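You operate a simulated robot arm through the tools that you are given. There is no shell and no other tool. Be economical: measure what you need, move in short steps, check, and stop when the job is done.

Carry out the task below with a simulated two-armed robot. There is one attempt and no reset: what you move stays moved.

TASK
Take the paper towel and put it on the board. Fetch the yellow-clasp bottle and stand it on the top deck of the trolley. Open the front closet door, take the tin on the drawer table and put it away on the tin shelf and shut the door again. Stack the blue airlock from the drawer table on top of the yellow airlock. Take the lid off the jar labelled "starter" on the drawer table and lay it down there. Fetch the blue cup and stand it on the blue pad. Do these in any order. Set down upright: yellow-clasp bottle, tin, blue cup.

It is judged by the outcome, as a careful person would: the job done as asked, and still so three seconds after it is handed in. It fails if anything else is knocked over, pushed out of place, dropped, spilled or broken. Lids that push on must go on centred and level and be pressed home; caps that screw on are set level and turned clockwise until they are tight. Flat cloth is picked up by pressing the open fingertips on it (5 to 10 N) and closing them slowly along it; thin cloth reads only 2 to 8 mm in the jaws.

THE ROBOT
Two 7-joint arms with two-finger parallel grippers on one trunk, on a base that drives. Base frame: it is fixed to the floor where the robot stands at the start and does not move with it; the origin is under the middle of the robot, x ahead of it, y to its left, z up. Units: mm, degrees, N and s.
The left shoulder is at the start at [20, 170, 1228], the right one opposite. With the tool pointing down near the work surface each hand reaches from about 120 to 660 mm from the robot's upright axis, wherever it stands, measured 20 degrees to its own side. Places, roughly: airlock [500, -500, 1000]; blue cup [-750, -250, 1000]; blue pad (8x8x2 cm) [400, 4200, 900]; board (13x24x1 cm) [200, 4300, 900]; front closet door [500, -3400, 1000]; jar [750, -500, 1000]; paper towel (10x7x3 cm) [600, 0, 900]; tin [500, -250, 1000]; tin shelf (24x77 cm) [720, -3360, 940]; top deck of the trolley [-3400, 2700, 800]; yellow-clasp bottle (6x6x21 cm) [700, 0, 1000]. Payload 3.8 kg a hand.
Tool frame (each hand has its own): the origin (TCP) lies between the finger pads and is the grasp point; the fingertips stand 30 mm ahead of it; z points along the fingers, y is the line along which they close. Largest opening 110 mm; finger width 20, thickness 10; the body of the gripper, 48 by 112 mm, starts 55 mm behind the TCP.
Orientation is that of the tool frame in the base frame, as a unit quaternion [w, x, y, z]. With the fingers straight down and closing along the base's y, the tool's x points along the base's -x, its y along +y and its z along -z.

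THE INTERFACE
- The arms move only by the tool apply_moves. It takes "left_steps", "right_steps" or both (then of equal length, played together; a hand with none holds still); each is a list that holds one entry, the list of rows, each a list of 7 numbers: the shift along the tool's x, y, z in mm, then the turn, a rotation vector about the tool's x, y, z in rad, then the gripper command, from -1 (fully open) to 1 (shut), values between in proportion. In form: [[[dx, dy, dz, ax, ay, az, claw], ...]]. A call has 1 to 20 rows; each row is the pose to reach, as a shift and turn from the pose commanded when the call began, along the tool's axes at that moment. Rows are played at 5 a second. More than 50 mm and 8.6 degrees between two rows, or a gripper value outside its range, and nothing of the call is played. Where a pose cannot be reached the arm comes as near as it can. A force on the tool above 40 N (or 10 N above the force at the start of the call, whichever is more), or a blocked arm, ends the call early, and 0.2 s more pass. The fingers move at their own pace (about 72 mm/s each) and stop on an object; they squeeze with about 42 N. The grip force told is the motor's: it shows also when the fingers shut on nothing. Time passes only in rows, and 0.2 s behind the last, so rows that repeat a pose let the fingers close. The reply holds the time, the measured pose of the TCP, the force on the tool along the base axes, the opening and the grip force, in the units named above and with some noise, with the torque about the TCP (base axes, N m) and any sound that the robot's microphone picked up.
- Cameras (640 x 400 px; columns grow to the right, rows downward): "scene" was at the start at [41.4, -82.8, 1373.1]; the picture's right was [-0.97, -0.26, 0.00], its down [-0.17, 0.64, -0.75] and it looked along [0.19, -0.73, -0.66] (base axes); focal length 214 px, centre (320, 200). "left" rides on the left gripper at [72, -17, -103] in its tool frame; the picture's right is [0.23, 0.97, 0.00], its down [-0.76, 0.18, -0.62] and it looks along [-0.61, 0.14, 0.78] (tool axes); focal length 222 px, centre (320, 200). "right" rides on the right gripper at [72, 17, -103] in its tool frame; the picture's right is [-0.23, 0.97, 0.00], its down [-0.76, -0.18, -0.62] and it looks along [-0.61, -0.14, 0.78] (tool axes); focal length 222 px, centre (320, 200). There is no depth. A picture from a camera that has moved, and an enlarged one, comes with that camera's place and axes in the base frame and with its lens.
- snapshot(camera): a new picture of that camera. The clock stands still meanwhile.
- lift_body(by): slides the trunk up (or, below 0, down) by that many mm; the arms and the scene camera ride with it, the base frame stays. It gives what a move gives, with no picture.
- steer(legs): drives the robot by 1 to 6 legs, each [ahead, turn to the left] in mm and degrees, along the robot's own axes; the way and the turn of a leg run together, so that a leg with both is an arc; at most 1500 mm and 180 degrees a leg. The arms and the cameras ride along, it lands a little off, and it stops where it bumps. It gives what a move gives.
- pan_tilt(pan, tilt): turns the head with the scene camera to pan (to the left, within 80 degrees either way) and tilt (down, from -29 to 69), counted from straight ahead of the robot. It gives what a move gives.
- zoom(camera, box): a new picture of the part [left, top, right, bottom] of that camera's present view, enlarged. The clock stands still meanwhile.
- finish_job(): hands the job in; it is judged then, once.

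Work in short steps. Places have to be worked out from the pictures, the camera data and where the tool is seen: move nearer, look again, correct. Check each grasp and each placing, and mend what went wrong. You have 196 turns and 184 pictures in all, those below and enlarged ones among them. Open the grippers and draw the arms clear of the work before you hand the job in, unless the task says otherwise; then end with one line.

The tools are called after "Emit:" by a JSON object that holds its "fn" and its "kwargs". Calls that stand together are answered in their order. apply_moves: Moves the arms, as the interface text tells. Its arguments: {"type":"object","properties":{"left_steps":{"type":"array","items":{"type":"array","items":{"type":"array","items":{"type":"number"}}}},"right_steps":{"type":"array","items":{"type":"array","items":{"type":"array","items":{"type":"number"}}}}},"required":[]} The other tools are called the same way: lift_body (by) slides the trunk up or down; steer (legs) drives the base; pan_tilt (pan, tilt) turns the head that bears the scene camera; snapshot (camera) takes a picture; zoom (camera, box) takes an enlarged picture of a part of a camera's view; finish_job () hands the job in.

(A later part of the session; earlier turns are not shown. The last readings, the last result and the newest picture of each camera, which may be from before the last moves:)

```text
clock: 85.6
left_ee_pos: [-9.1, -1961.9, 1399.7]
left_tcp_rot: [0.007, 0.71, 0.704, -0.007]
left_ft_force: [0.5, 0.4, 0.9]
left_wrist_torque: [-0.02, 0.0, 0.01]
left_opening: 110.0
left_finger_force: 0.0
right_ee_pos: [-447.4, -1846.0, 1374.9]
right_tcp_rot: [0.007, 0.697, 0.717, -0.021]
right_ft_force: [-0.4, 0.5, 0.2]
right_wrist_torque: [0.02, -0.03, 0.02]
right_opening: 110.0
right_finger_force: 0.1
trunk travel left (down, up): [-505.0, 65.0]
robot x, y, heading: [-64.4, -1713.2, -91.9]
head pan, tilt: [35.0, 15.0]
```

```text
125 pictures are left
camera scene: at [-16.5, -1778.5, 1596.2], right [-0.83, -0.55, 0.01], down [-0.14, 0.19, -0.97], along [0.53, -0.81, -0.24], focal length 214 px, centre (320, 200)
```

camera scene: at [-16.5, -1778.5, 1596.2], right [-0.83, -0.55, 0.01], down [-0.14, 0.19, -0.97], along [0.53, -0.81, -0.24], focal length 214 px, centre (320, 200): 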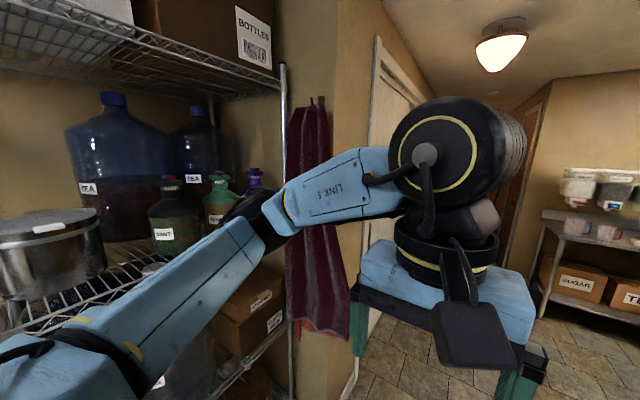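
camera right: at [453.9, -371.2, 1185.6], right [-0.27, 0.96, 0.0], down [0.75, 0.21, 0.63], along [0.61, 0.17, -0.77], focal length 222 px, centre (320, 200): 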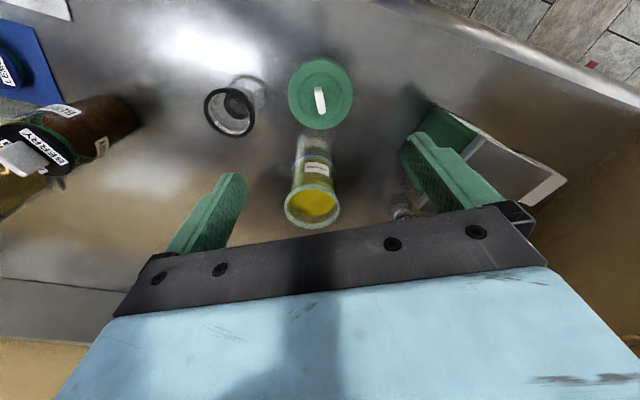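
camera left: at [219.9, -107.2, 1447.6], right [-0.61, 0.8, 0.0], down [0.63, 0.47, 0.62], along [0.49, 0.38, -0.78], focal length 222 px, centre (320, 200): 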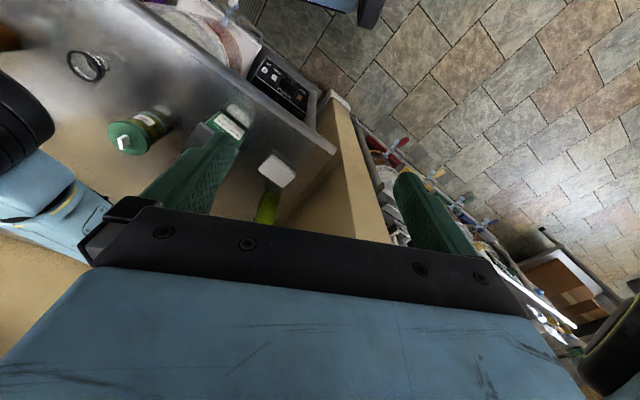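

The left elbow met the shelf/apron. I back up, then stretch both arms forward to make the robot narrower.

Emit:
{"fn": "steer", "kwargs": {"legs": [[-200, 0]]}}

Emit:
{"fn": "apply_moves", "kwargs": {"right_steps": [[[-35, 22, 0, 0, 0, 0, -1], [-70, 44, 0, 0, 0, 0, -1], [-105, 66, 0, 0, 0, 0, -1], [-140, 88, 0, 0, 0, 0, -1], [-175, 110, 0, 0, 0, 0, -1], [-210, 132, 0, 0, 0, 0, -1], [-245, 154, 0, 0, 0, 0, -1], [-280, 176, 0, 0, 0, 0, -1], [-310, 200, 0, 0, 0, 0, -1]]], "left_steps": [[[-28, 5, 0, 0, 0, 0, -1], [-56, 10, 0, 0, 0, 0, -1], [-84, 15, 0, 0, 0, 0, -1], [-112, 20, 0, 0, 0, 0, -1], [-140, 25, 0, 0, 0, 0, -1], [-168, 30, 0, 0, 0, 0, -1], [-196, 35, 0, 0, 0, 0, -1], [-224, 40, 0, 0, 0, 0, -1], [-250, 45, 0, 0, 0, 0, -1]]]}}

Emit:
{"fn": "pan_tilt", "kwargs": {"pan": 0, "tilt": 10}}

Emit:
{"fn": "snapshot", "kwargs": {"camera": "scene"}}

```text
clock: 87.2
left_ee_pos: [-5.4, -1796.5, 1393.8]
left_tcp_rot: [-0.002, 0.71, 0.704, 0.002]
left_ft_force: [-0.6, 0.1, -1.1]
left_wrist_torque: [-0.02, -0.05, 0.02]
left_opening: 110.0
left_finger_force: 0.0
right_ee_pos: [-441.4, -1678.5, 1370.7]
right_tcp_rot: [0.001, 0.693, 0.721, -0.01]
right_ft_force: [0.2, 0.0, 0.4]
right_wrist_torque: [0.03, 0.01, 0.01]
right_opening: 110.1
right_finger_force: 0.0
trunk travel left (down, up): [-505.0, 65.0]
robot x, y, heading: [-58.9, -1516.7, -91.3]
head pan, tilt: [35.0, 15.0]
```

```text
clock: 89.2
left_ee_pos: [41.9, -2048.7, 1390.4]
left_tcp_rot: [-0.003, 0.71, 0.704, 0.002]
left_ft_force: [-0.1, -1.5, -1.1]
left_wrist_torque: [0.03, 0.01, -0.04]
left_opening: 109.9
left_finger_force: 0.0
right_ee_pos: [-227.5, -1984.0, 1369.6]
right_tcp_rot: [-0.003, 0.693, 0.721, -0.009]
right_ft_force: [0.5, -0.4, -0.3]
right_wrist_torque: [0.06, 0.06, 0.0]
right_opening: 110.2
right_finger_force: 0.0
trunk travel left (down, up): [-505.0, 65.0]
robot x, y, heading: [-60.7, -1513.1, -91.1]
head pan, tilt: [35.0, 15.0]
```

```text
clock: 90.2
left_ee_pos: [37.2, -2046.2, 1391.9]
left_tcp_rot: [-0.002, 0.71, 0.704, 0.001]
left_ft_force: [0.6, -0.1, 1.1]
left_wrist_torque: [0.03, 0.01, 0.01]
left_opening: 110.2
left_finger_force: 0.0
right_ee_pos: [-230.9, -1981.4, 1370.0]
right_tcp_rot: [0.001, 0.693, 0.721, -0.009]
right_ft_force: [0.0, -0.2, -0.1]
right_wrist_torque: [0.03, -0.01, -0.03]
right_opening: 110.1
right_finger_force: 0.1
trunk travel left (down, up): [-505.0, 65.0]
robot x, y, heading: [-60.5, -1513.9, -91.5]
head pan, tilt: [0.0, 10.0]
```

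```text
124 pictures are left
camera scene: at [-65.0, -1631.1, 1602.4], right [-1.0, 0.02, 0.0], down [0.0, 0.17, -0.98], along [-0.02, -0.98, -0.17], focal length 214 px, centre (320, 200)
```

scene: 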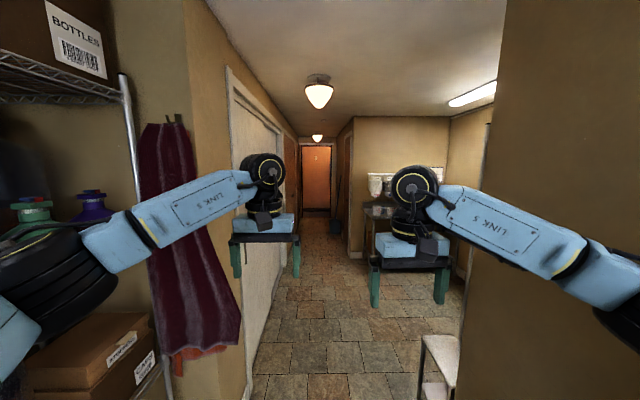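

Elbows are still wide. I stretch both arms further forward.

Emit:
{"fn": "apply_moves", "kwargs": {"right_steps": [[[-40, 10, 0, 0, 0, 0, -1], [-80, 20, 0, 0, 0, 0, -1], [-120, 30, 0, 0, 0, 0, -1], [-160, 40, 0, 0, 0, 0, -1], [-200, 50, 0, 0, 0, 0, -1]]], "left_steps": [[[-40, 0, 0, 0, 0, 0, -1], [-80, 0, 0, 0, 0, 0, -1], [-110, 0, 0, 0, 0, 0, -1], [-140, 0, 0, 0, 0, 0, -1], [-160, 0, 0, 0, 0, 0, -1]]]}}

Emit:
{"fn": "snapshot", "kwargs": {"camera": "scene"}}

```text
clock: 91.5
left_ee_pos: [46.2, -2125.4, 1383.6]
left_tcp_rot: [-0.002, 0.71, 0.704, 0.001]
left_ft_force: [0.9, 0.1, -0.2]
left_wrist_torque: [0.0, 0.05, 0.02]
left_opening: 110.4
left_finger_force: 0.0
left hand out of reach, approached as far as the arm can: row 2, 3, 4, 5
right_ee_pos: [-171.8, -2126.6, 1354.8]
right_tcp_rot: [0.0, 0.693, 0.721, -0.011]
right_ft_force: [-0.7, -0.1, -1.1]
right_wrist_torque: [-0.01, -0.05, 0.0]
right_opening: 110.1
right_finger_force: 0.0
right hand out of reach, approached as far as the arm can: row 4, 5
trunk travel left (down, up): [-505.0, 65.0]
robot x, y, heading: [-62.7, -1519.0, -91.1]
head pan, tilt: [0.0, 10.0]
```

```text
123 pictures are left
camera scene: at [-65.9, -1629.8, 1602.6], right [-1.0, 0.02, 0.0], down [0.0, 0.17, -0.98], along [-0.02, -0.98, -0.17], focal length 214 px, centre (320, 200)
```

scene: 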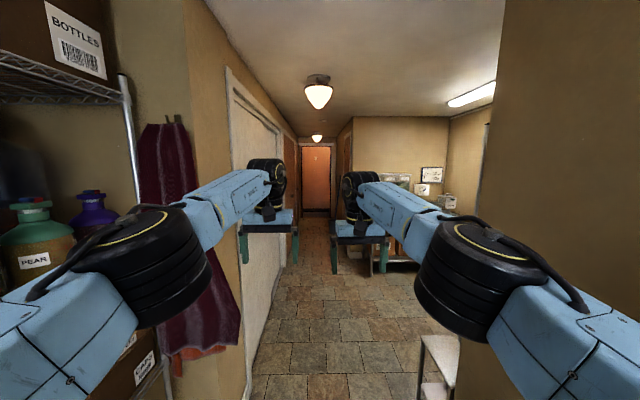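

Narrower now. I drive on 1300 mm and look at the closet.

Emit:
{"fn": "steer", "kwargs": {"legs": [[1200, 0]]}}

Emit:
{"fn": "pan_tilt", "kwargs": {"pan": 40, "tilt": 20}}

Emit:
{"fn": "snapshot", "kwargs": {"camera": "scene"}}

```text
clock: 97.5
left_ee_pos: [17.5, -3323.0, 1383.9]
left_tcp_rot: [-0.002, 0.711, 0.703, 0.001]
left_ft_force: [0.5, -0.2, 0.3]
left_wrist_torque: [0.03, -0.01, -0.05]
left_opening: 110.3
left_finger_force: 0.0
right_ee_pos: [-201.7, -3323.1, 1356.0]
right_tcp_rot: [0.001, 0.694, 0.72, -0.01]
right_ft_force: [1.3, 0.0, -0.9]
right_wrist_torque: [0.01, -0.04, 0.0]
right_opening: 109.9
right_finger_force: 0.0
trunk travel left (down, up): [-505.0, 65.0]
robot x, y, heading: [-88.7, -2713.7, -91.6]
head pan, tilt: [0.0, 10.0]
```

```text
clock: 98.6
left_ee_pos: [17.2, -3322.9, 1383.9]
left_tcp_rot: [-0.002, 0.712, 0.703, 0.002]
left_ft_force: [0.5, 0.7, -0.4]
left_wrist_torque: [0.02, -0.02, -0.01]
left_opening: 109.8
left_finger_force: 0.0
right_ee_pos: [-201.7, -3324.7, 1354.8]
right_tcp_rot: [0.0, 0.694, 0.719, -0.01]
right_ft_force: [-0.3, 0.3, 1.0]
right_wrist_torque: [0.02, 0.0, 0.0]
right_opening: 110.2
right_finger_force: 0.0
trunk travel left (down, up): [-505.0, 65.0]
robot x, y, heading: [-85.9, -2709.8, -91.5]
head pan, tilt: [40.0, 20.0]
```

```text
122 pictures are left
camera scene: at [-33.4, -2808.1, 1586.2], right [-0.78, -0.62, 0.0], down [-0.21, 0.27, -0.94], along [0.59, -0.74, -0.34], focal length 214 px, centre (320, 200)
```

scene: 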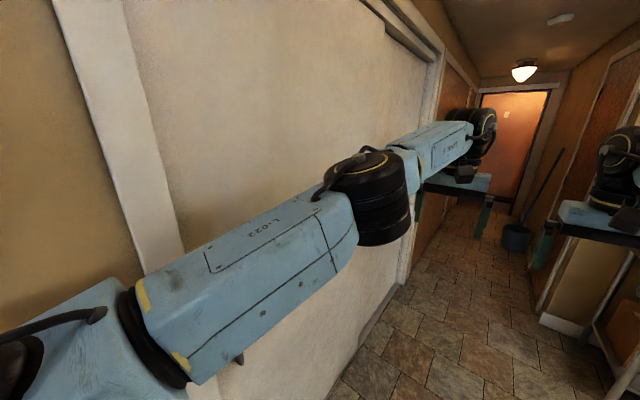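

It's a large sliding panel. I pull the arms in, advance 400 mm and turn to face it.

Emit:
{"fn": "apply_moves", "kwargs": {"right_steps": [[[45, -10, 0, 0, 0, 0, -1], [90, -20, 0, 0, 0, 0, -1], [135, -30, 0, 0, 0, 0, -1], [180, -40, 0, 0, 0, 0, -1], [225, -50, 0, 0, 0, 0, -1], [270, -60, 0, 0, 0, 0, -1], [310, -70, 0, 0, 0, 0, -1]]], "left_steps": [[[45, 0, 0, 0, 0, 0, -1], [90, 5, 0, 0, 0, 0, -1], [135, 10, 0, 0, 0, 0, -1], [180, 15, 0, 0, 0, 0, -1], [225, 20, 0, 0, 0, 0, -1], [270, 25, 0, 0, 0, 0, -1], [310, 30, 0, 0, 0, 0, -1]]]}}

Emit:
{"fn": "steer", "kwargs": {"legs": [[450, 0], [0, 90]]}}

Emit:
{"fn": "pan_tilt", "kwargs": {"pan": 0, "tilt": 25}}

Emit:
{"fn": "snapshot", "kwargs": {"camera": "scene"}}

```text
clock: 100.2
left_ee_pos: [-13.1, -3299.2, 1431.1]
left_tcp_rot: [-0.002, 0.712, 0.703, 0.002]
left_ft_force: [-0.3, 0.3, -0.5]
left_wrist_torque: [0.01, -0.01, -0.01]
left_opening: 110.1
left_finger_force: 0.0
left hand out of reach, approached as far as the arm can: row 1, 2, 3, 4, 5, 6, 7
right_ee_pos: [-200.5, -3324.6, 1355.3]
right_tcp_rot: [0.001, 0.694, 0.72, -0.01]
right_ft_force: [-1.1, -0.2, 0.3]
right_wrist_torque: [0.0, 0.0, 0.0]
right_opening: 109.7
right_finger_force: 0.0
right hand out of reach, approached as far as the arm can: row 1, 2, 3, 4, 5, 6, 7
trunk travel left (down, up): [-505.0, 65.0]
robot x, y, heading: [-87.4, -2711.5, -91.4]
head pan, tilt: [40.0, 20.0]
```

```text
clock: 105.2
left_ee_pos: [390.4, -3480.0, 1431.4]
left_tcp_rot: [-0.003, 0.356, 0.934, 0.0]
left_ft_force: [-1.4, -0.4, -0.3]
left_wrist_torque: [0.04, -0.08, 0.01]
left_opening: 110.1
left_finger_force: 0.2
right_ee_pos: [300.2, -3632.4, 1354.8]
right_tcp_rot: [0.005, 0.319, 0.948, -0.009]
right_ft_force: [-0.2, -0.9, -0.3]
right_wrist_torque: [-0.04, 0.01, -0.04]
right_opening: 110.1
right_finger_force: 0.0
trunk travel left (down, up): [-505.0, 65.0]
robot x, y, heading: [-100.3, -3164.9, -41.0]
head pan, tilt: [40.0, 20.0]
stopped in leg 2: the robot was blocked; the commanded pose is now the measured one
```

```text
clock: 106.2
left_ee_pos: [388.6, -3477.3, 1431.6]
left_tcp_rot: [-0.003, 0.355, 0.935, 0.0]
left_ft_force: [-4.9, 0.4, -0.7]
left_wrist_torque: [-0.11, -0.43, 0.15]
left_opening: 109.9
left_finger_force: 0.2
right_ee_pos: [298.3, -3632.4, 1355.6]
right_tcp_rot: [0.006, 0.319, 0.948, -0.01]
right_ft_force: [0.1, 0.3, 0.3]
right_wrist_torque: [-0.01, 0.01, 0.01]
right_opening: 110.0
right_finger_force: 0.1
trunk travel left (down, up): [-505.0, 65.0]
robot x, y, heading: [-103.2, -3159.1, -41.1]
head pan, tilt: [0.0, 25.0]
```

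```text
121 pictures are left
camera scene: at [-17.4, -3234.0, 1578.2], right [-0.65, -0.76, 0.0], down [-0.32, 0.28, -0.91], along [0.69, -0.59, -0.42], focal length 214 px, centre (320, 200)
```

scene: 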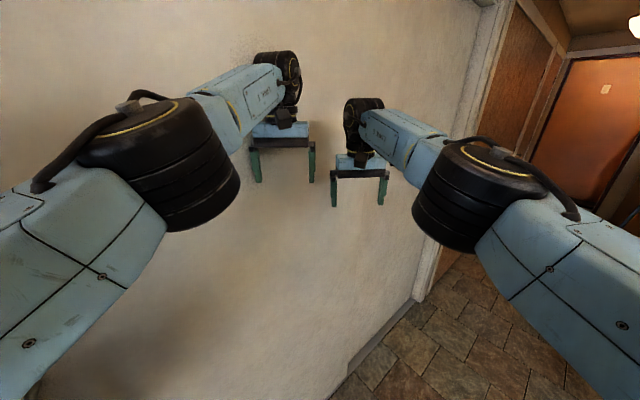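

The retraction hadn't taken effect (the commands were still out of reach), and the left hand brushes the door. I turn back slightly and pull both arms in.

Emit:
{"fn": "steer", "kwargs": {"legs": [[0, -8]]}}

Emit:
{"fn": "apply_moves", "kwargs": {"right_steps": [[[45, 0, 0, 0, 0, 0, -1], [90, -10, 0, 0, 0, 0, -1], [135, -20, 0, 0, 0, 0, -1], [180, -30, 0, 0, 0, 0, -1], [225, -40, 0, 0, 0, 0, -1], [270, -50, 0, 0, 0, 0, -1], [310, -60, 0, 0, 0, 0, -1]]], "left_steps": [[[45, 0, 0, 0, 0, 0, -1], [90, 5, 0, 0, 0, 0, -1], [135, 10, 0, 0, 0, 0, -1], [180, 15, 0, 0, 0, 0, -1], [225, 20, 0, 0, 0, 0, -1], [270, 25, 0, 0, 0, 0, -1], [300, 30, 0, 0, 0, 0, -1]]]}}

Emit:
{"fn": "snapshot", "kwargs": {"camera": "scene"}}

```text
clock: 107.2
left_ee_pos: [342.1, -3542.1, 1431.0]
left_tcp_rot: [-0.003, 0.419, 0.908, 0.001]
left_ft_force: [0.6, -0.6, -0.7]
left_wrist_torque: [0.01, 0.01, -0.01]
left_opening: 110.1
left_finger_force: 0.0
right_ee_pos: [229.9, -3682.7, 1355.4]
right_tcp_rot: [0.004, 0.384, 0.923, -0.008]
right_ft_force: [-0.2, -0.8, 0.1]
right_wrist_torque: [0.03, 0.03, 0.01]
right_opening: 109.9
right_finger_force: 0.1
trunk travel left (down, up): [-505.0, 65.0]
robot x, y, heading: [-101.2, -3155.6, -48.7]
head pan, tilt: [0.0, 25.0]
```

```text
clock: 108.7
left_ee_pos: [265.1, -3545.5, 1478.0]
left_tcp_rot: [-0.003, 0.419, 0.908, 0.003]
left_ft_force: [4.5, 11.9, -1.8]
left_wrist_torque: [-0.88, 0.09, -0.29]
left_opening: 106.4
left_finger_force: 0.1
left hand out of reach, approached as far as the arm can: row 1, 2, 3, 4, 5, 6, 7
right_ee_pos: [234.1, -3643.0, 1408.8]
right_tcp_rot: [0.006, 0.392, 0.92, -0.008]
right_ft_force: [-4.8, -3.7, 1.8]
right_wrist_torque: [0.52, -0.68, 0.48]
right_opening: 110.3
right_finger_force: 0.0
right hand out of reach, approached as far as the arm can: row 1, 2, 3, 4, 5, 6, 7
trunk travel left (down, up): [-505.0, 65.0]
robot x, y, heading: [-98.2, -3158.4, -49.0]
head pan, tilt: [0.0, 25.0]
stopped in row 7 (left hand): the force on the tool passed its limit at 71 N (the readings are from after the stop); the commanded pose is now the measured one
```

```text
120 pictures are left
camera scene: at [-30.1, -3240.2, 1578.7], right [-0.75, -0.66, 0.0], down [-0.28, 0.31, -0.91], along [0.6, -0.68, -0.42], focal length 214 px, centre (320, 200)
```

scene: 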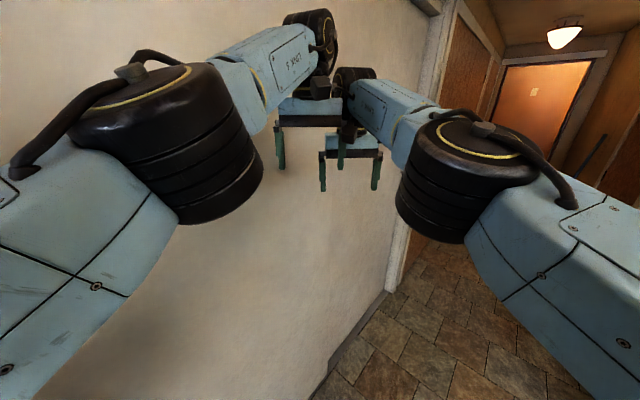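

The hands bumped each other; the arms seem caught near a stretched posture. I separate them sideways and downward in small steps.

Emit:
{"fn": "apply_moves", "kwargs": {"right_steps": [[[0, -20, 15, 0, 0, 0, -1], [0, -40, 30, 0, 0, 0, -1], [0, -70, 50, 0, 0, 0, -1], [0, -100, 75, 0, 0, 0, -1], [10, -130, 100, 0, 0, 0, -1], [20, -160, 120, 0, 0, 0, -1]]], "left_steps": [[[0, 20, 15, 0, 0, 0, -1], [10, 40, 30, 0, 0, 0, -1], [20, 60, 60, 0, 0, 0, -1], [30, 80, 90, 0, 0, 0, -1], [40, 100, 120, 0, 0, 0, -1], [50, 120, 150, 0, 0, 0, -1]]]}}

Emit:
{"fn": "snapshot", "kwargs": {"camera": "scene"}}

```text
clock: 110.1
left_ee_pos: [325.9, -3432.5, 1325.8]
left_tcp_rot: [-0.004, 0.418, 0.909, 0.002]
left_ft_force: [0.2, -0.1, -0.1]
left_wrist_torque: [-0.03, 0.02, 0.01]
left_opening: 110.1
left_finger_force: 0.0
right_ee_pos: [110.4, -3742.7, 1289.9]
right_tcp_rot: [0.004, 0.39, 0.921, -0.01]
right_ft_force: [0.8, 0.6, -0.1]
right_wrist_torque: [-0.04, 0.07, 0.02]
right_opening: 110.1
right_finger_force: 0.1
right hand out of reach, approached as far as the arm can: row 1
trunk travel left (down, up): [-505.0, 65.0]
robot x, y, heading: [-99.3, -3159.0, -48.7]
head pan, tilt: [0.0, 25.0]
```

```text
119 pictures are left
camera scene: at [-25.2, -3243.3, 1578.2], right [-0.75, -0.66, 0.0], down [-0.28, 0.32, -0.91], along [0.6, -0.68, -0.42], focal length 214 px, centre (320, 200)
```

scene: 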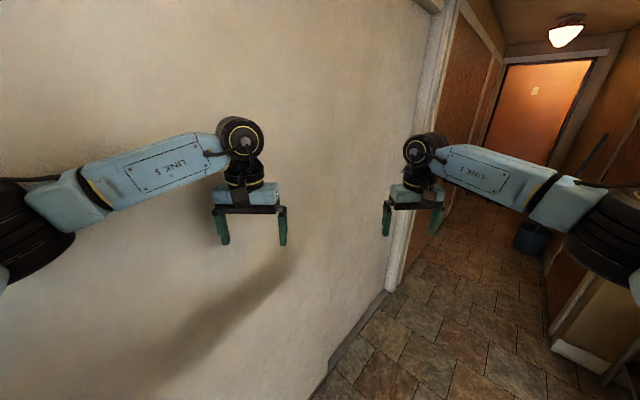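

Free again. I retract both hands and then turn to face the door.

Emit:
{"fn": "apply_moves", "kwargs": {"right_steps": [[[45, 0, 0, 0, 0, 0, -1], [90, 0, 0, 0, 0, 0, -1], [135, 0, 0, 0, 0, 0, -1], [180, 0, 0, 0, 0, 0, -1], [220, 0, 0, 0, 0, 0, -1]]], "left_steps": [[[45, 0, 0, 0, 0, 0, -1], [90, 0, 0, 0, 0, 0, -1], [135, 0, 0, 0, 0, 0, -1], [180, 0, 0, 0, 0, 0, -1], [220, 0, 0, 0, 0, 0, -1]]]}}

Emit:
{"fn": "steer", "kwargs": {"legs": [[0, 48]]}}

Emit:
{"fn": "snapshot", "kwargs": {"camera": "scene"}}

```text
clock: 111.3
left_ee_pos: [173.8, -3263.8, 1331.4]
left_tcp_rot: [0.0, 0.419, 0.908, 0.005]
left_ft_force: [-0.1, 0.6, -0.4]
left_wrist_torque: [0.01, -0.02, 0.01]
left_opening: 110.1
left_finger_force: 0.0
right_ee_pos: [-52.8, -3583.6, 1286.1]
right_tcp_rot: [0.009, 0.39, 0.921, -0.008]
right_ft_force: [0.1, -0.2, -0.4]
right_wrist_torque: [0.02, -0.01, -0.02]
right_opening: 110.0
right_finger_force: 0.0
trunk travel left (down, up): [-505.0, 65.0]
robot x, y, heading: [-102.2, -3158.6, -48.7]
head pan, tilt: [0.0, 25.0]
```

```text
clock: 113.9
left_ee_pos: [169.6, -3021.2, 1328.1]
left_tcp_rot: [-0.006, 0.013, 1.0, 0.002]
left_ft_force: [0.2, 0.0, 0.5]
left_wrist_torque: [-0.02, 0.02, 0.01]
left_opening: 110.0
left_finger_force: 0.0
right_ee_pos: [254.8, -3402.0, 1285.0]
right_tcp_rot: [0.008, -0.018, 1.0, -0.006]
right_ft_force: [0.3, 0.0, 0.2]
right_wrist_torque: [0.0, -0.01, -0.01]
right_opening: 110.0
right_finger_force: 0.0
trunk travel left (down, up): [-505.0, 65.0]
robot x, y, heading: [-100.5, -3157.6, -0.7]
head pan, tilt: [0.0, 25.0]
```

```text
118 pictures are left
camera scene: at [11.5, -3161.6, 1578.1], right [-0.01, -1.0, 0.0], down [-0.42, 0.01, -0.91], along [0.91, -0.01, -0.42], focal length 214 px, centre (320, 200)
```

scene: 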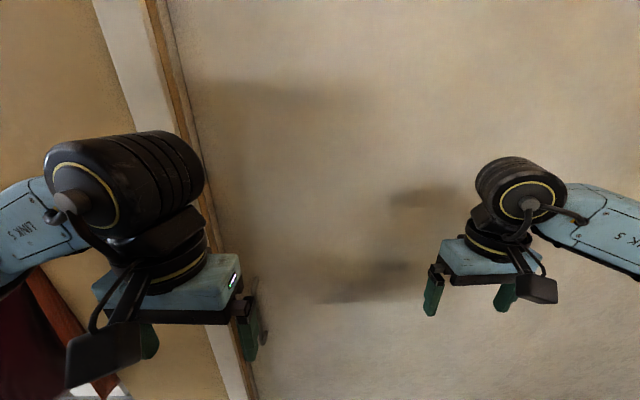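

I pan to find the door's handle.

Emit:
{"fn": "pan_tilt", "kwargs": {"pan": -35, "tilt": 30}}

Emit:
{"fn": "snapshot", "kwargs": {"camera": "scene"}}

Emit:
{"fn": "pan_tilt", "kwargs": {"pan": 30, "tilt": 40}}

Emit:
{"fn": "snapshot", "kwargs": {"camera": "scene"}}

```text
clock: 114.9
left_ee_pos: [169.2, -3021.7, 1327.7]
left_tcp_rot: [-0.005, 0.014, 1.0, 0.002]
left_ft_force: [-0.1, 1.0, 0.2]
left_wrist_torque: [0.02, 0.01, -0.01]
left_opening: 110.3
left_finger_force: 0.0
right_ee_pos: [254.6, -3401.8, 1285.4]
right_tcp_rot: [0.008, -0.018, 1.0, -0.006]
right_ft_force: [-0.4, 0.5, -0.1]
right_wrist_torque: [0.04, 0.0, 0.0]
right_opening: 109.8
right_finger_force: 0.0
trunk travel left (down, up): [-505.0, 65.0]
robot x, y, heading: [-102.1, -3159.4, -0.8]
head pan, tilt: [-35.0, 30.0]
```

```text
117 pictures are left
camera scene: at [-7.2, -3213.2, 1570.2], right [-0.58, -0.81, 0.0], down [-0.41, 0.29, -0.87], along [0.7, -0.51, -0.5], focal length 214 px, centre (320, 200)
```

scene: 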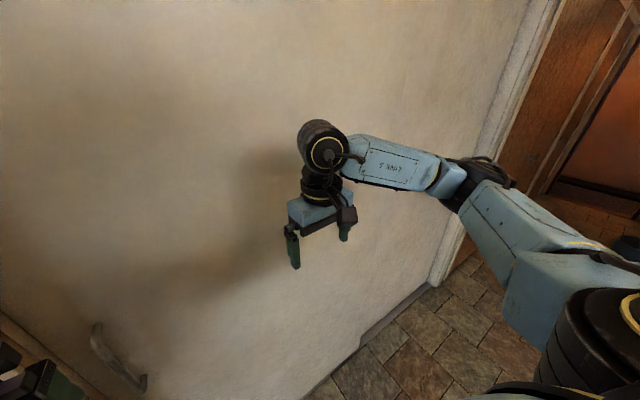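

```text
clock: 116.3
left_ee_pos: [169.6, -3020.3, 1328.8]
left_tcp_rot: [-0.005, 0.014, 1.0, 0.002]
left_ft_force: [-0.8, -0.3, 0.0]
left_wrist_torque: [-0.01, 0.02, 0.02]
left_opening: 109.7
left_finger_force: 0.2
right_ee_pos: [254.9, -3401.7, 1285.7]
right_tcp_rot: [0.009, -0.019, 1.0, -0.007]
right_ft_force: [1.2, -0.6, 0.0]
right_wrist_torque: [-0.02, 0.02, 0.0]
right_opening: 109.9
right_finger_force: 0.1
trunk travel left (down, up): [-505.0, 65.0]
robot x, y, heading: [-102.5, -3157.4, -0.6]
head pan, tilt: [30.0, 40.0]
```

```text
116 pictures are left
camera scene: at [-6.5, -3119.0, 1554.8], right [0.49, -0.87, 0.0], down [-0.56, -0.31, -0.77], along [0.67, 0.37, -0.64], focal length 214 px, centre (320, 200)
```

scene: 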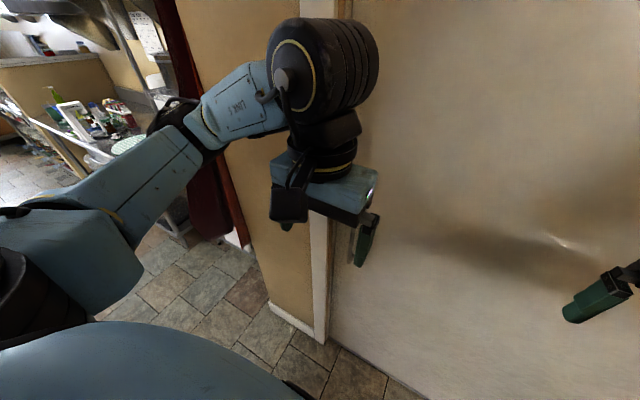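

The bar handle is at about y≈-2985, z 836–1110, on the left edge of the door. I check the top edge and door kind.

Emit:
{"fn": "pan_tilt", "kwargs": {"pan": -25, "tilt": -25}}

Emit:
{"fn": "snapshot", "kwargs": {"camera": "scene"}}

Emit:
{"fn": "snapshot", "kwargs": {"camera": "left"}}

```text
clock: 117.6
left_ee_pos: [169.9, -3020.6, 1328.6]
left_tcp_rot: [-0.006, 0.014, 1.0, 0.002]
left_ft_force: [-0.4, 0.2, 0.5]
left_wrist_torque: [-0.01, -0.04, -0.03]
left_opening: 110.1
left_finger_force: 0.2
right_ee_pos: [255.9, -3403.1, 1285.2]
right_tcp_rot: [0.008, -0.018, 1.0, -0.006]
right_ft_force: [0.2, -0.6, 0.5]
right_wrist_torque: [-0.01, -0.01, -0.03]
right_opening: 110.1
right_finger_force: 0.0
trunk travel left (down, up): [-505.0, 65.0]
robot x, y, heading: [-100.2, -3158.6, -0.8]
head pan, tilt: [-25.0, -25.0]
```

```text
115 pictures are left
camera scene: at [-16.6, -3191.3, 1654.2], right [-0.43, -0.9, 0.0], down [0.38, -0.18, -0.91], along [0.82, -0.39, 0.42], focal length 214 px, centre (320, 200)
```

scene: 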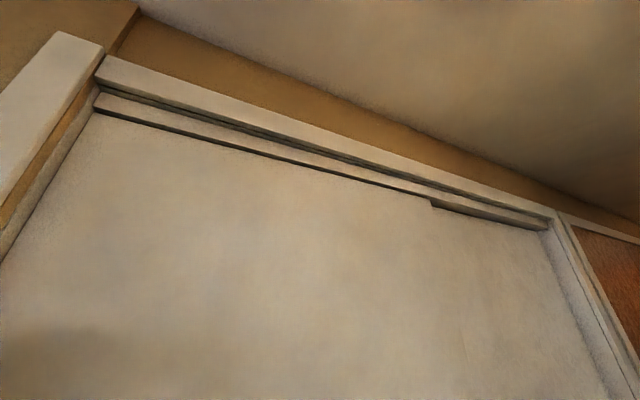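

```text
114 pictures are left
camera left: at [97.8, -3036.5, 1433.6], right [-0.2, 0.98, 0.01], down [0.77, 0.15, 0.62], along [0.6, 0.13, -0.79], focal length 222 px, centre (320, 200)
```

left: 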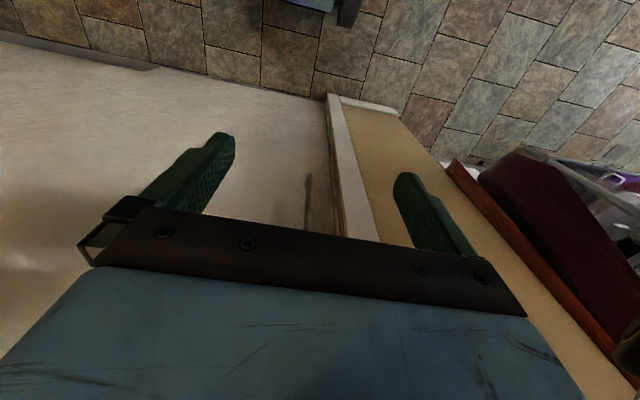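

It's a bypass slider: the front panel (y≈-2893…-3911) slides right. I zoom on the handle for exact geometry.

Emit:
{"fn": "pan_tilt", "kwargs": {"pan": -10, "tilt": 48}}

Emit:
{"fn": "zoom", "kwargs": {"camera": "scene", "box": [100, 100, 340, 400]}}

```text
clock: 119.1
left_ee_pos: [169.7, -3020.8, 1328.2]
left_tcp_rot: [-0.005, 0.014, 1.0, 0.003]
left_ft_force: [0.0, 0.9, 0.6]
left_wrist_torque: [0.01, 0.01, -0.03]
left_opening: 109.8
left_finger_force: 0.1
right_ee_pos: [255.5, -3402.3, 1285.9]
right_tcp_rot: [0.008, -0.019, 1.0, -0.006]
right_ft_force: [-0.2, 0.9, 0.3]
right_wrist_torque: [-0.01, 0.03, -0.05]
right_opening: 110.0
right_finger_force: 0.1
trunk travel left (down, up): [-505.0, 65.0]
robot x, y, heading: [-101.5, -3158.4, -0.7]
head pan, tilt: [-10.0, 48.0]
```

```text
1.33 times, centred on (220, 250) of scene
camera zoom: at [-3.2, -3175.2, 1543.4], right [-0.19, -0.98, 0.0], down [-0.73, 0.14, -0.67], along [0.66, -0.12, -0.74], focal length 286 px, centre (453, 133)
```

zoom: 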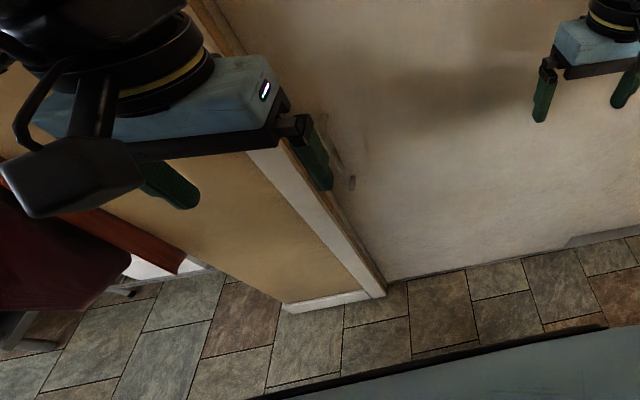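

Door face x≈452; handle bar at about (412,-3003), z 949–1166. I bring the left hand in front of its top with a 60 mm opening, tool down, and look.

Emit:
{"fn": "apply_moves", "kwargs": {"left_steps": [[[-25, 5, 35, 0, 0, 0, -0.1], [-50, 9, 70, 0, 0, 0, -0.1], [-75, 12, 105, 0, 0, 0, -0.1], [-100, 15, 140, 0, 0, 0, -0.1], [-120, 18, 175, 0, 0, 0, -0.1], [-140, 18, 193, 0, 0, 0, -0.1], [-140, 18, 193, 0, 0, 0, -0.1]]]}}

Emit:
{"fn": "snapshot", "kwargs": {"camera": "left"}}

Emit:
{"fn": "zoom", "kwargs": {"camera": "scene", "box": [100, 100, 340, 400]}}

```text
clock: 120.7
left_ee_pos: [306.8, -3007.1, 1134.5]
left_tcp_rot: [-0.005, 0.014, 1.0, 0.001]
left_ft_force: [0.0, -0.3, 0.6]
left_wrist_torque: [-0.01, -0.03, -0.01]
left_opening: 60.4
left_finger_force: 0.1
right_ee_pos: [255.6, -3403.3, 1285.8]
right_tcp_rot: [0.008, -0.018, 1.0, -0.006]
right_ft_force: [-0.2, -0.6, 0.6]
right_wrist_torque: [0.01, 0.0, 0.01]
right_opening: 110.0
right_finger_force: 0.1
trunk travel left (down, up): [-505.0, 65.0]
robot x, y, heading: [-100.7, -3159.6, -1.0]
head pan, tilt: [-10.0, 48.0]
```

```text
112 pictures are left
camera left: at [235.2, -3022.0, 1238.6], right [-0.2, 0.98, 0.01], down [0.77, 0.15, 0.62], along [0.6, 0.13, -0.79], focal length 222 px, centre (320, 200)
```

left: 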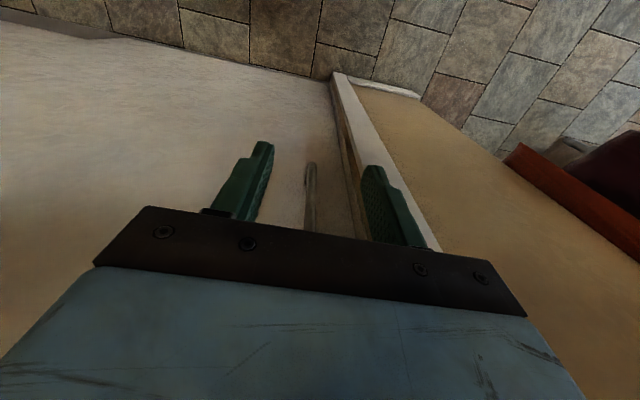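

```text
1.33 times, centred on (220, 250) of scene
camera zoom: at [-3.7, -3175.0, 1543.4], right [-0.19, -0.98, 0.0], down [-0.73, 0.14, -0.67], along [0.66, -0.12, -0.74], focal length 286 px, centre (453, 133)
```

zoom: 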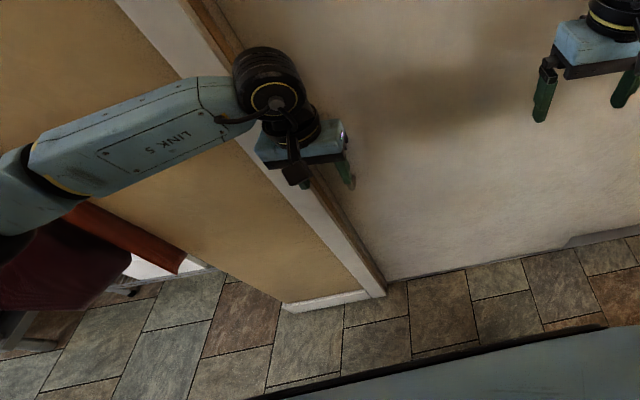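

Handle lies between the finger lines. I move forward 100 mm (with +4 mm y) to straddle the bar.

Emit:
{"fn": "apply_moves", "kwargs": {"left_steps": [[[-30, 4, 0, 0, 0, 0, -0.1], [-60, 4, 0, 0, 0, 0, -0.1], [-80, 4, 0, 0, 0, 0, -0.1], [-95, 4, 0, 0, 0, 0, -0.1], [-103, 4, 0, 0, 0, 0, -0.1]]]}}

Emit:
{"fn": "snapshot", "kwargs": {"camera": "left"}}

```text
clock: 122.0
left_ee_pos: [401.3, -3004.5, 1132.7]
left_tcp_rot: [-0.008, 0.014, 1.0, 0.003]
left_ft_force: [-26.4, 4.0, 8.7]
left_wrist_torque: [-0.3, -2.97, 0.59]
left_opening: 60.4
left_finger_force: 0.0
right_ee_pos: [249.5, -3400.9, 1287.4]
right_tcp_rot: [0.01, -0.019, 1.0, -0.006]
right_ft_force: [-0.3, 0.2, 0.0]
right_wrist_torque: [0.01, -0.02, 0.0]
right_opening: 110.1
right_finger_force: 0.1
trunk travel left (down, up): [-505.0, 65.0]
robot x, y, heading: [-105.6, -3157.3, -0.9]
head pan, tilt: [-10.0, 48.0]
stopped in row 5 (left hand): the force on the tool passed its limit at 44 N (the readings are from after the stop); the commanded pose is now the measured one
```

```text
110 pictures are left
camera left: at [329.5, -3019.6, 1239.2], right [-0.2, 0.98, 0.01], down [0.78, 0.15, 0.61], along [0.6, 0.13, -0.79], focal length 222 px, centre (320, 200)
```

left: 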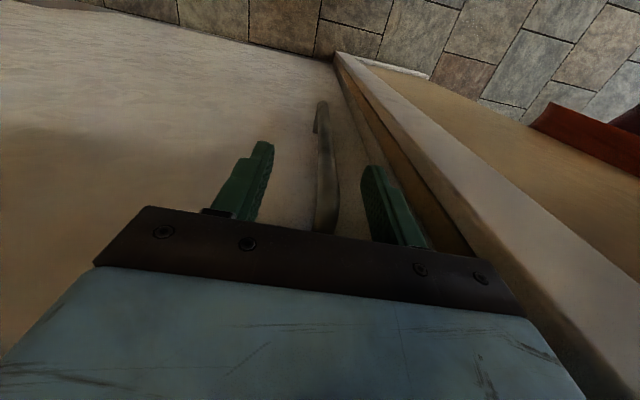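

Fingers straddle the bar; the hand's upper part just touched something in front. I back off 5 mm and close on the bar.

Emit:
{"fn": "apply_moves", "kwargs": {"left_steps": [[[5, 0, 0, 0, 0, 0, -0.1], [5, 0, 0, 0, 0, 0, 0.4], [5, 0, 0, 0, 0, 0, 1], [5, 0, 0, 0, 0, 0, 1], [5, 0, 0, 0, 0, 0, 1]]]}}

Emit:
{"fn": "zoom", "kwargs": {"camera": "left", "box": [200, 60, 440, 260]}}

```text
clock: 123.2
left_ee_pos: [401.1, -3005.3, 1131.7]
left_tcp_rot: [-0.01, 0.015, 1.0, 0.002]
left_ft_force: [-10.5, 3.9, 0.7]
left_wrist_torque: [-0.94, -1.57, 0.39]
left_opening: 13.9
left_finger_force: 45.4
right_ee_pos: [253.8, -3401.0, 1287.3]
right_tcp_rot: [0.008, -0.019, 1.0, -0.007]
right_ft_force: [0.1, -0.2, 0.4]
right_wrist_torque: [-0.03, 0.01, 0.0]
right_opening: 109.8
right_finger_force: 0.1
trunk travel left (down, up): [-505.0, 65.0]
robot x, y, heading: [-99.2, -3159.5, -0.7]
head pan, tilt: [-10.0, 48.0]
```

```text
2.00 times, centred on (320, 160) of left
camera zoom: at [329.4, -3019.9, 1236.9], right [-0.2, 0.98, 0.01], down [0.78, 0.15, 0.61], along [0.6, 0.13, -0.79], focal length 444 px, centre (320, 280)
```

zoom: 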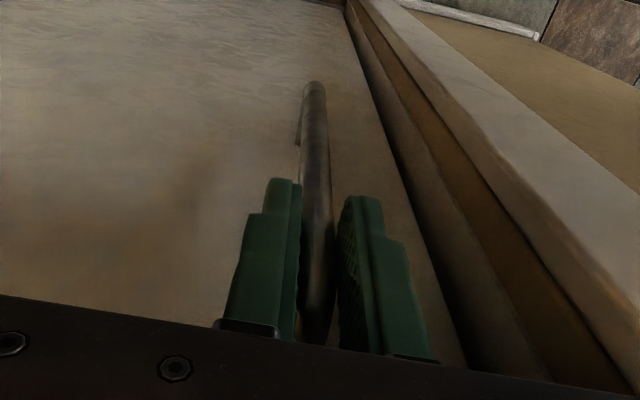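

Gripping the bar (14 mm). I slide the door to the right 310 mm.

Emit:
{"fn": "apply_moves", "kwargs": {"left_steps": [[[0, -12, 0, 0, 0, 0, 1], [0, -30, 0, 0, 0, 0, 1], [-1, -50, 0, 0, 0, 0, 1], [-2, -72, 0, 0, 0, 0, 1], [-3, -95, 0, 0, 0, 0, 1], [-4, -118, 0, 0, 0, 0, 1], [-4, -142, 0, 0, 0, 0, 1], [-5, -166, 0, 0, 0, 0, 1], [-6, -190, 0, 0, 0, 0, 1], [-6, -214, 0, 0, 0, 0, 1], [-7, -238, 0, 0, 0, 0, 1], [-8, -262, 0, 0, 0, 0, 1], [-8, -286, 0, 0, 0, 0, 1], [-9, -310, 0, 0, 0, 0, 1]]]}}

Emit:
{"fn": "snapshot", "kwargs": {"camera": "scene"}}

```text
clock: 126.2
left_ee_pos: [400.1, -3294.5, 1131.5]
left_tcp_rot: [-0.008, 0.017, 1.0, 0.001]
left_ft_force: [-4.5, -6.5, 15.5]
left_wrist_torque: [-0.55, -0.87, -0.17]
left_opening: 14.2
left_finger_force: 44.4
left hand out of reach, approached as far as the arm can: row 14
right_ee_pos: [251.8, -3402.7, 1286.9]
right_tcp_rot: [0.008, -0.018, 1.0, -0.006]
right_ft_force: [-0.3, -0.2, 0.6]
right_wrist_torque: [-0.03, 0.02, -0.03]
right_opening: 109.9
right_finger_force: 0.1
trunk travel left (down, up): [-505.0, 65.0]
robot x, y, heading: [-101.2, -3163.0, -0.9]
head pan, tilt: [-10.0, 48.0]
```

```text
108 pictures are left
camera scene: at [-6.1, -3175.8, 1543.6], right [-0.19, -0.98, 0.0], down [-0.73, 0.14, -0.67], along [0.66, -0.12, -0.74], focal length 214 px, centre (320, 200)
```

scene: 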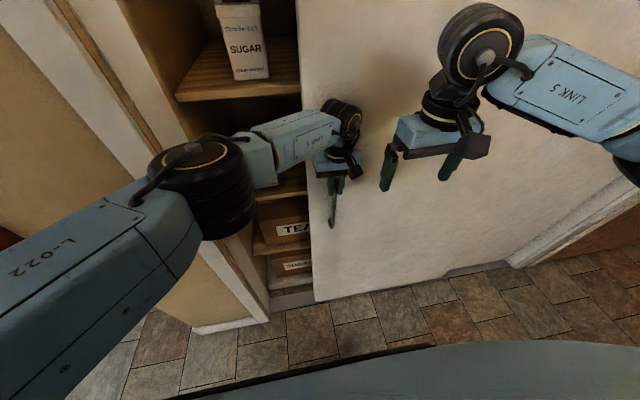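

Door moved 290 mm. The left arm is at its limit; I release it and back out, then bring the right hand to the bar to continue.

Emit:
{"fn": "apply_moves", "kwargs": {"left_steps": [[[0, 0, 0, 0, 0, 0, 0.3], [0, 0, 0, 0, 0, 0, -0.2], [40, 0, 0, 0, 0, 0, -0.2], [80, 0, 0, 0, 0, 0, -0.2], [110, 25, 0, 0, 0, 0, -0.2], [120, 70, 0, 0, 0, 0, -0.2], [130, 115, 0, 0, 0, 0, -0.2], [140, 160, 0, 0, 0, 0, -0.2], [150, 205, 0, 0, 0, 0, -0.2], [150, 230, 0, 0, 0, 0, -0.2], [150, 230, 0, 0, 0, 0, -0.2], [150, 230, 0, 0, 0, 0, -0.2]]], "right_steps": [[[0, 0, 0, 0, 0, 0, -1], [0, 0, 0, 0, 0, 0, -1], [0, 0, 0, 0, 0, 0, -1], [0, 0, 0, 0, 0, 0, -1], [0, 0, 0, 0, 0, 0, -0.1], [0, 0, 0, 0, 0, 0, -0.1], [-12, 18, 30, 0, 0, 0, -0.1], [-24, 36, 60, 0, 0, 0, -0.1], [-36, 54, 90, 0, 0, 0, -0.1], [-48, 75, 120, 0, 0, 0, -0.1], [-58, 95, 145, 0, 0, 0, -0.1], [-65, 106, 152, 0, 0, 0, -0.1]]]}}

Emit:
{"fn": "snapshot", "kwargs": {"camera": "right"}}

```text
clock: 128.8
left_ee_pos: [259.8, -3055.6, 1134.7]
left_tcp_rot: [-0.01, 0.015, 1.0, 0.002]
left_ft_force: [-0.3, 0.7, 0.1]
left_wrist_torque: [0.03, -0.02, 0.02]
left_opening: 66.0
left_finger_force: 0.0
right_ee_pos: [318.5, -3295.0, 1132.6]
right_tcp_rot: [0.008, -0.019, 1.0, -0.006]
right_ft_force: [0.2, -0.5, -0.5]
right_wrist_torque: [-0.03, 0.01, 0.0]
right_opening: 60.3
right_finger_force: 0.1
trunk travel left (down, up): [-505.0, 65.0]
robot x, y, heading: [-102.7, -3158.8, -0.7]
head pan, tilt: [-10.0, 48.0]
```

```text
107 pictures are left
camera right: at [245.0, -3280.3, 1235.1], right [0.19, 0.98, -0.01], down [0.76, -0.14, 0.64], along [0.62, -0.13, -0.77], focal length 222 px, centre (320, 200)
```

right: 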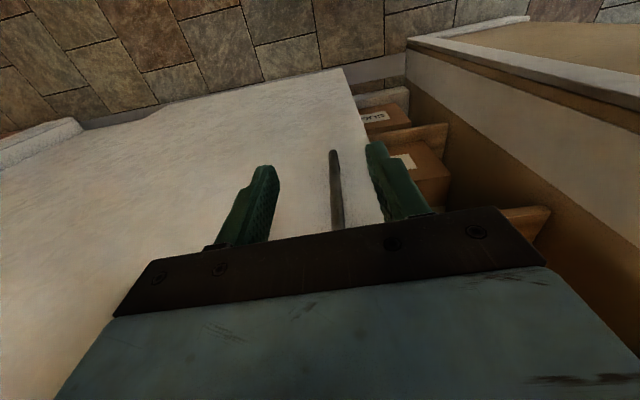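

Bar is slightly right of centre between the fingers. I move in, close and slide the door another 310 mm.

Emit:
{"fn": "apply_moves", "kwargs": {"right_steps": [[[-25, 6, 0, 0, 0, 0, -0.1], [-50, 6, 0, 0, 0, 0, -0.1], [-68, 6, 0, 0, 0, 0, -0.1], [-77, 6, 0, 0, 0, 0, -0.1], [-77, 6, 0, 0, 0, 0, 0.5], [-77, 6, 0, 0, 0, 0, 1], [-77, 6, 0, 0, 0, 0, 1], [-77, -6, 0, 0, 0, 0, 1], [-76, -26, 0, 0, 0, 0, 1], [-75, -50, 0, 0, 0, 0, 1], [-74, -76, 0, 0, 0, 0, 1], [-73, -102, 0, 0, 0, 0, 1], [-72, -128, 0, 0, 0, 0, 1], [-71, -154, 0, 0, 0, 0, 1], [-70, -180, 0, 0, 0, 0, 1], [-70, -206, 0, 0, 0, 0, 1], [-69, -232, 0, 0, 0, 0, 1], [-68, -258, 0, 0, 0, 0, 1], [-67, -284, 0, 0, 0, 0, 1], [-66, -310, 0, 0, 0, 0, 1]]]}}

Emit:
{"fn": "snapshot", "kwargs": {"camera": "scene"}}

```text
clock: 133.0
left_ee_pos: [255.2, -3059.3, 1136.5]
left_tcp_rot: [-0.009, 0.015, 1.0, 0.004]
left_ft_force: [0.3, 0.5, -0.3]
left_wrist_torque: [0.03, 0.0, 0.0]
left_opening: 65.8
left_finger_force: 0.1
right_ee_pos: [389.8, -3608.4, 1139.8]
right_tcp_rot: [0.006, -0.016, 1.0, -0.009]
right_ft_force: [-25.7, -1.0, 2.9]
right_wrist_torque: [-0.17, 0.51, 0.16]
right_opening: 0.2
right_finger_force: 37.2
trunk travel left (down, up): [-505.0, 65.0]
robot x, y, heading: [-99.7, -3161.0, -0.5]
head pan, tilt: [-10.0, 48.0]
```

```text
106 pictures are left
camera scene: at [-8.6, -3176.7, 1543.7], right [-0.19, -0.98, 0.0], down [-0.73, 0.14, -0.67], along [0.66, -0.12, -0.74], focal length 214 px, centre (320, 200)
```

scene: 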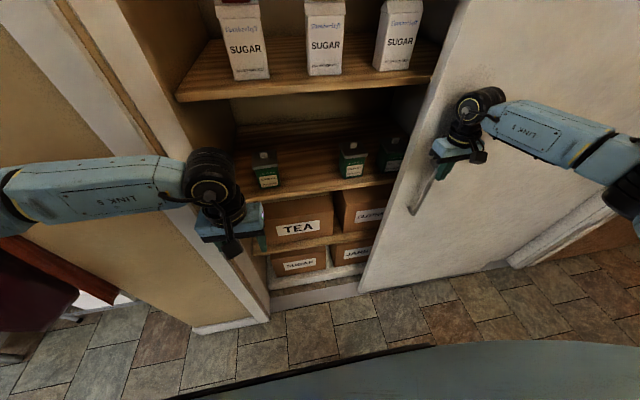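

Door is well open: I see a tin shelf with three tins, a sugar shelf above. I zoom and measure.

Emit:
{"fn": "zoom", "kwargs": {"camera": "scene", "box": [170, 20, 450, 220]}}

Emit:
{"fn": "snapshot", "kwargs": {"camera": "left"}}

```text
2.00 times, centred on (310, 120) of scene
camera zoom: at [-8.6, -3176.7, 1543.7], right [-0.19, -0.98, 0.0], down [-0.73, 0.14, -0.67], along [0.66, -0.12, -0.74], focal length 429 px, centre (340, 360)
```

zoom: 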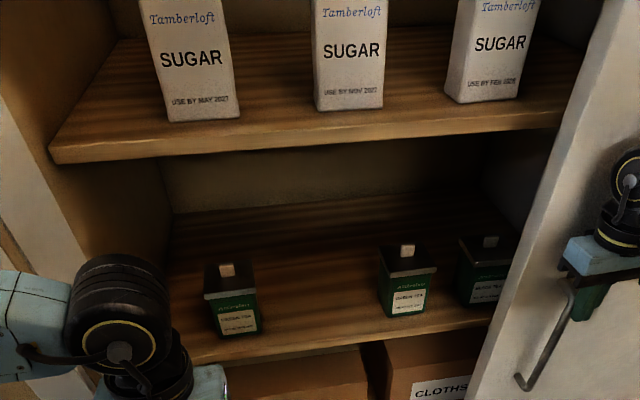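

```text
104 pictures are left
camera left: at [185.1, -3073.8, 1241.0], right [-0.2, 0.98, 0.01], down [0.78, 0.15, 0.61], along [0.6, 0.13, -0.79], focal length 222 px, centre (320, 200)
```

left: 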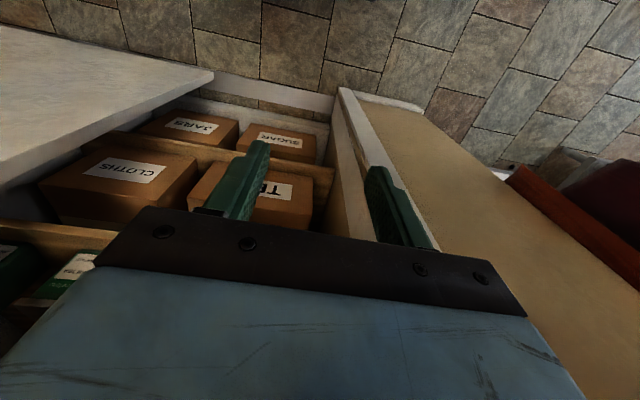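

Free space on the shelf is around (680,-3260) between tins at y≈-3086 and -3435; upper shelf at z≈1300, so a forward-pitched grasp is right. I clear both hands and turn to drive back.

Emit:
{"fn": "apply_moves", "kwargs": {"right_steps": [[[30, 0, 0, 0, 0, 0, 1], [70, 0, 0, 0, 0, 0, 0.5], [110, 10, -15, 0, 0, 0, 0], [145, 25, -40, 0, 0, 0, -0.5], [160, 50, -70, 0, 0, 0, -1], [165, 80, -100, 0, 0, 0, -1], [170, 110, -130, 0, 0, 0, -1], [170, 140, -150, 0, 0, 0, -1]]], "left_steps": [[[0, 0, 0, 0, 0, 0, -0.2], [0, 0, 0, 0, 0, 0, -0.5], [0, 10, -20, 0, 0, 0, -1], [0, 20, -45, 0, 0, 0, -1], [0, 30, -75, 0, 0, 0, -1], [0, 40, -105, 0, 0, 0, -1], [0, 45, -130, 0, 0, 0, -1], [0, 50, -150, 0, 0, 0, -1]]]}}

Emit:
{"fn": "steer", "kwargs": {"legs": [[-80, 0], [0, 91]]}}

Emit:
{"fn": "pan_tilt", "kwargs": {"pan": 0, "tilt": 20}}

Emit:
{"fn": "snapshot", "kwargs": {"camera": "scene"}}

```text
clock: 134.8
left_ee_pos: [263.7, -3005.4, 1283.1]
left_tcp_rot: [-0.01, 0.015, 1.0, 0.003]
left_ft_force: [0.0, -0.2, 0.5]
left_wrist_torque: [0.01, 0.03, 0.01]
left_opening: 109.9
left_finger_force: 0.0
right_ee_pos: [218.9, -3464.6, 1284.0]
right_tcp_rot: [0.008, -0.018, 1.0, -0.007]
right_ft_force: [-0.2, -0.2, -0.4]
right_wrist_torque: [0.05, 0.02, -0.02]
right_opening: 110.1
right_finger_force: 0.1
trunk travel left (down, up): [-505.0, 65.0]
robot x, y, heading: [-102.1, -3155.6, -0.5]
head pan, tilt: [-10.0, 48.0]
```

```text
clock: 139.7
left_ee_pos: [-337.2, -2795.0, 1284.2]
left_tcp_rot: [-0.009, -0.7, 0.714, -0.006]
left_ft_force: [-0.3, -0.1, -0.1]
left_wrist_torque: [-0.01, 0.0, 0.01]
left_opening: 109.9
left_finger_force: 0.1
right_ee_pos: [123.3, -2836.3, 1283.9]
right_tcp_rot: [-0.009, 0.724, -0.689, -0.002]
right_ft_force: [0.7, -0.2, -0.4]
right_wrist_torque: [0.0, 0.0, 0.01]
right_opening: 109.9
right_finger_force: 0.1
trunk travel left (down, up): [-505.0, 65.0]
robot x, y, heading: [-179.1, -3160.5, 89.9]
head pan, tilt: [-10.0, 48.0]
```

```text
clock: 140.7
left_ee_pos: [-336.6, -2796.2, 1284.5]
left_tcp_rot: [-0.009, -0.7, 0.714, -0.006]
left_ft_force: [0.6, -0.3, 0.1]
left_wrist_torque: [0.0, 0.0, -0.02]
left_opening: 110.1
left_finger_force: 0.1
right_ee_pos: [123.8, -2836.2, 1284.0]
right_tcp_rot: [-0.01, 0.724, -0.69, -0.002]
right_ft_force: [0.2, 0.1, 0.1]
right_wrist_torque: [-0.01, 0.01, -0.01]
right_opening: 110.2
right_finger_force: 0.1
trunk travel left (down, up): [-505.0, 65.0]
robot x, y, heading: [-182.0, -3155.8, 90.0]
head pan, tilt: [0.0, 20.0]
```

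```text
103 pictures are left
camera scene: at [-182.0, -3045.0, 1586.2], right [1.0, 0.0, 0.0], down [0.0, -0.34, -0.94], along [0.0, 0.94, -0.34], focal length 214 px, centre (320, 200)
```

scene: 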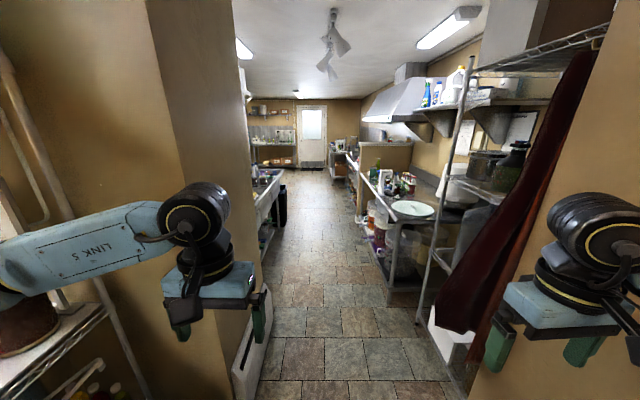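

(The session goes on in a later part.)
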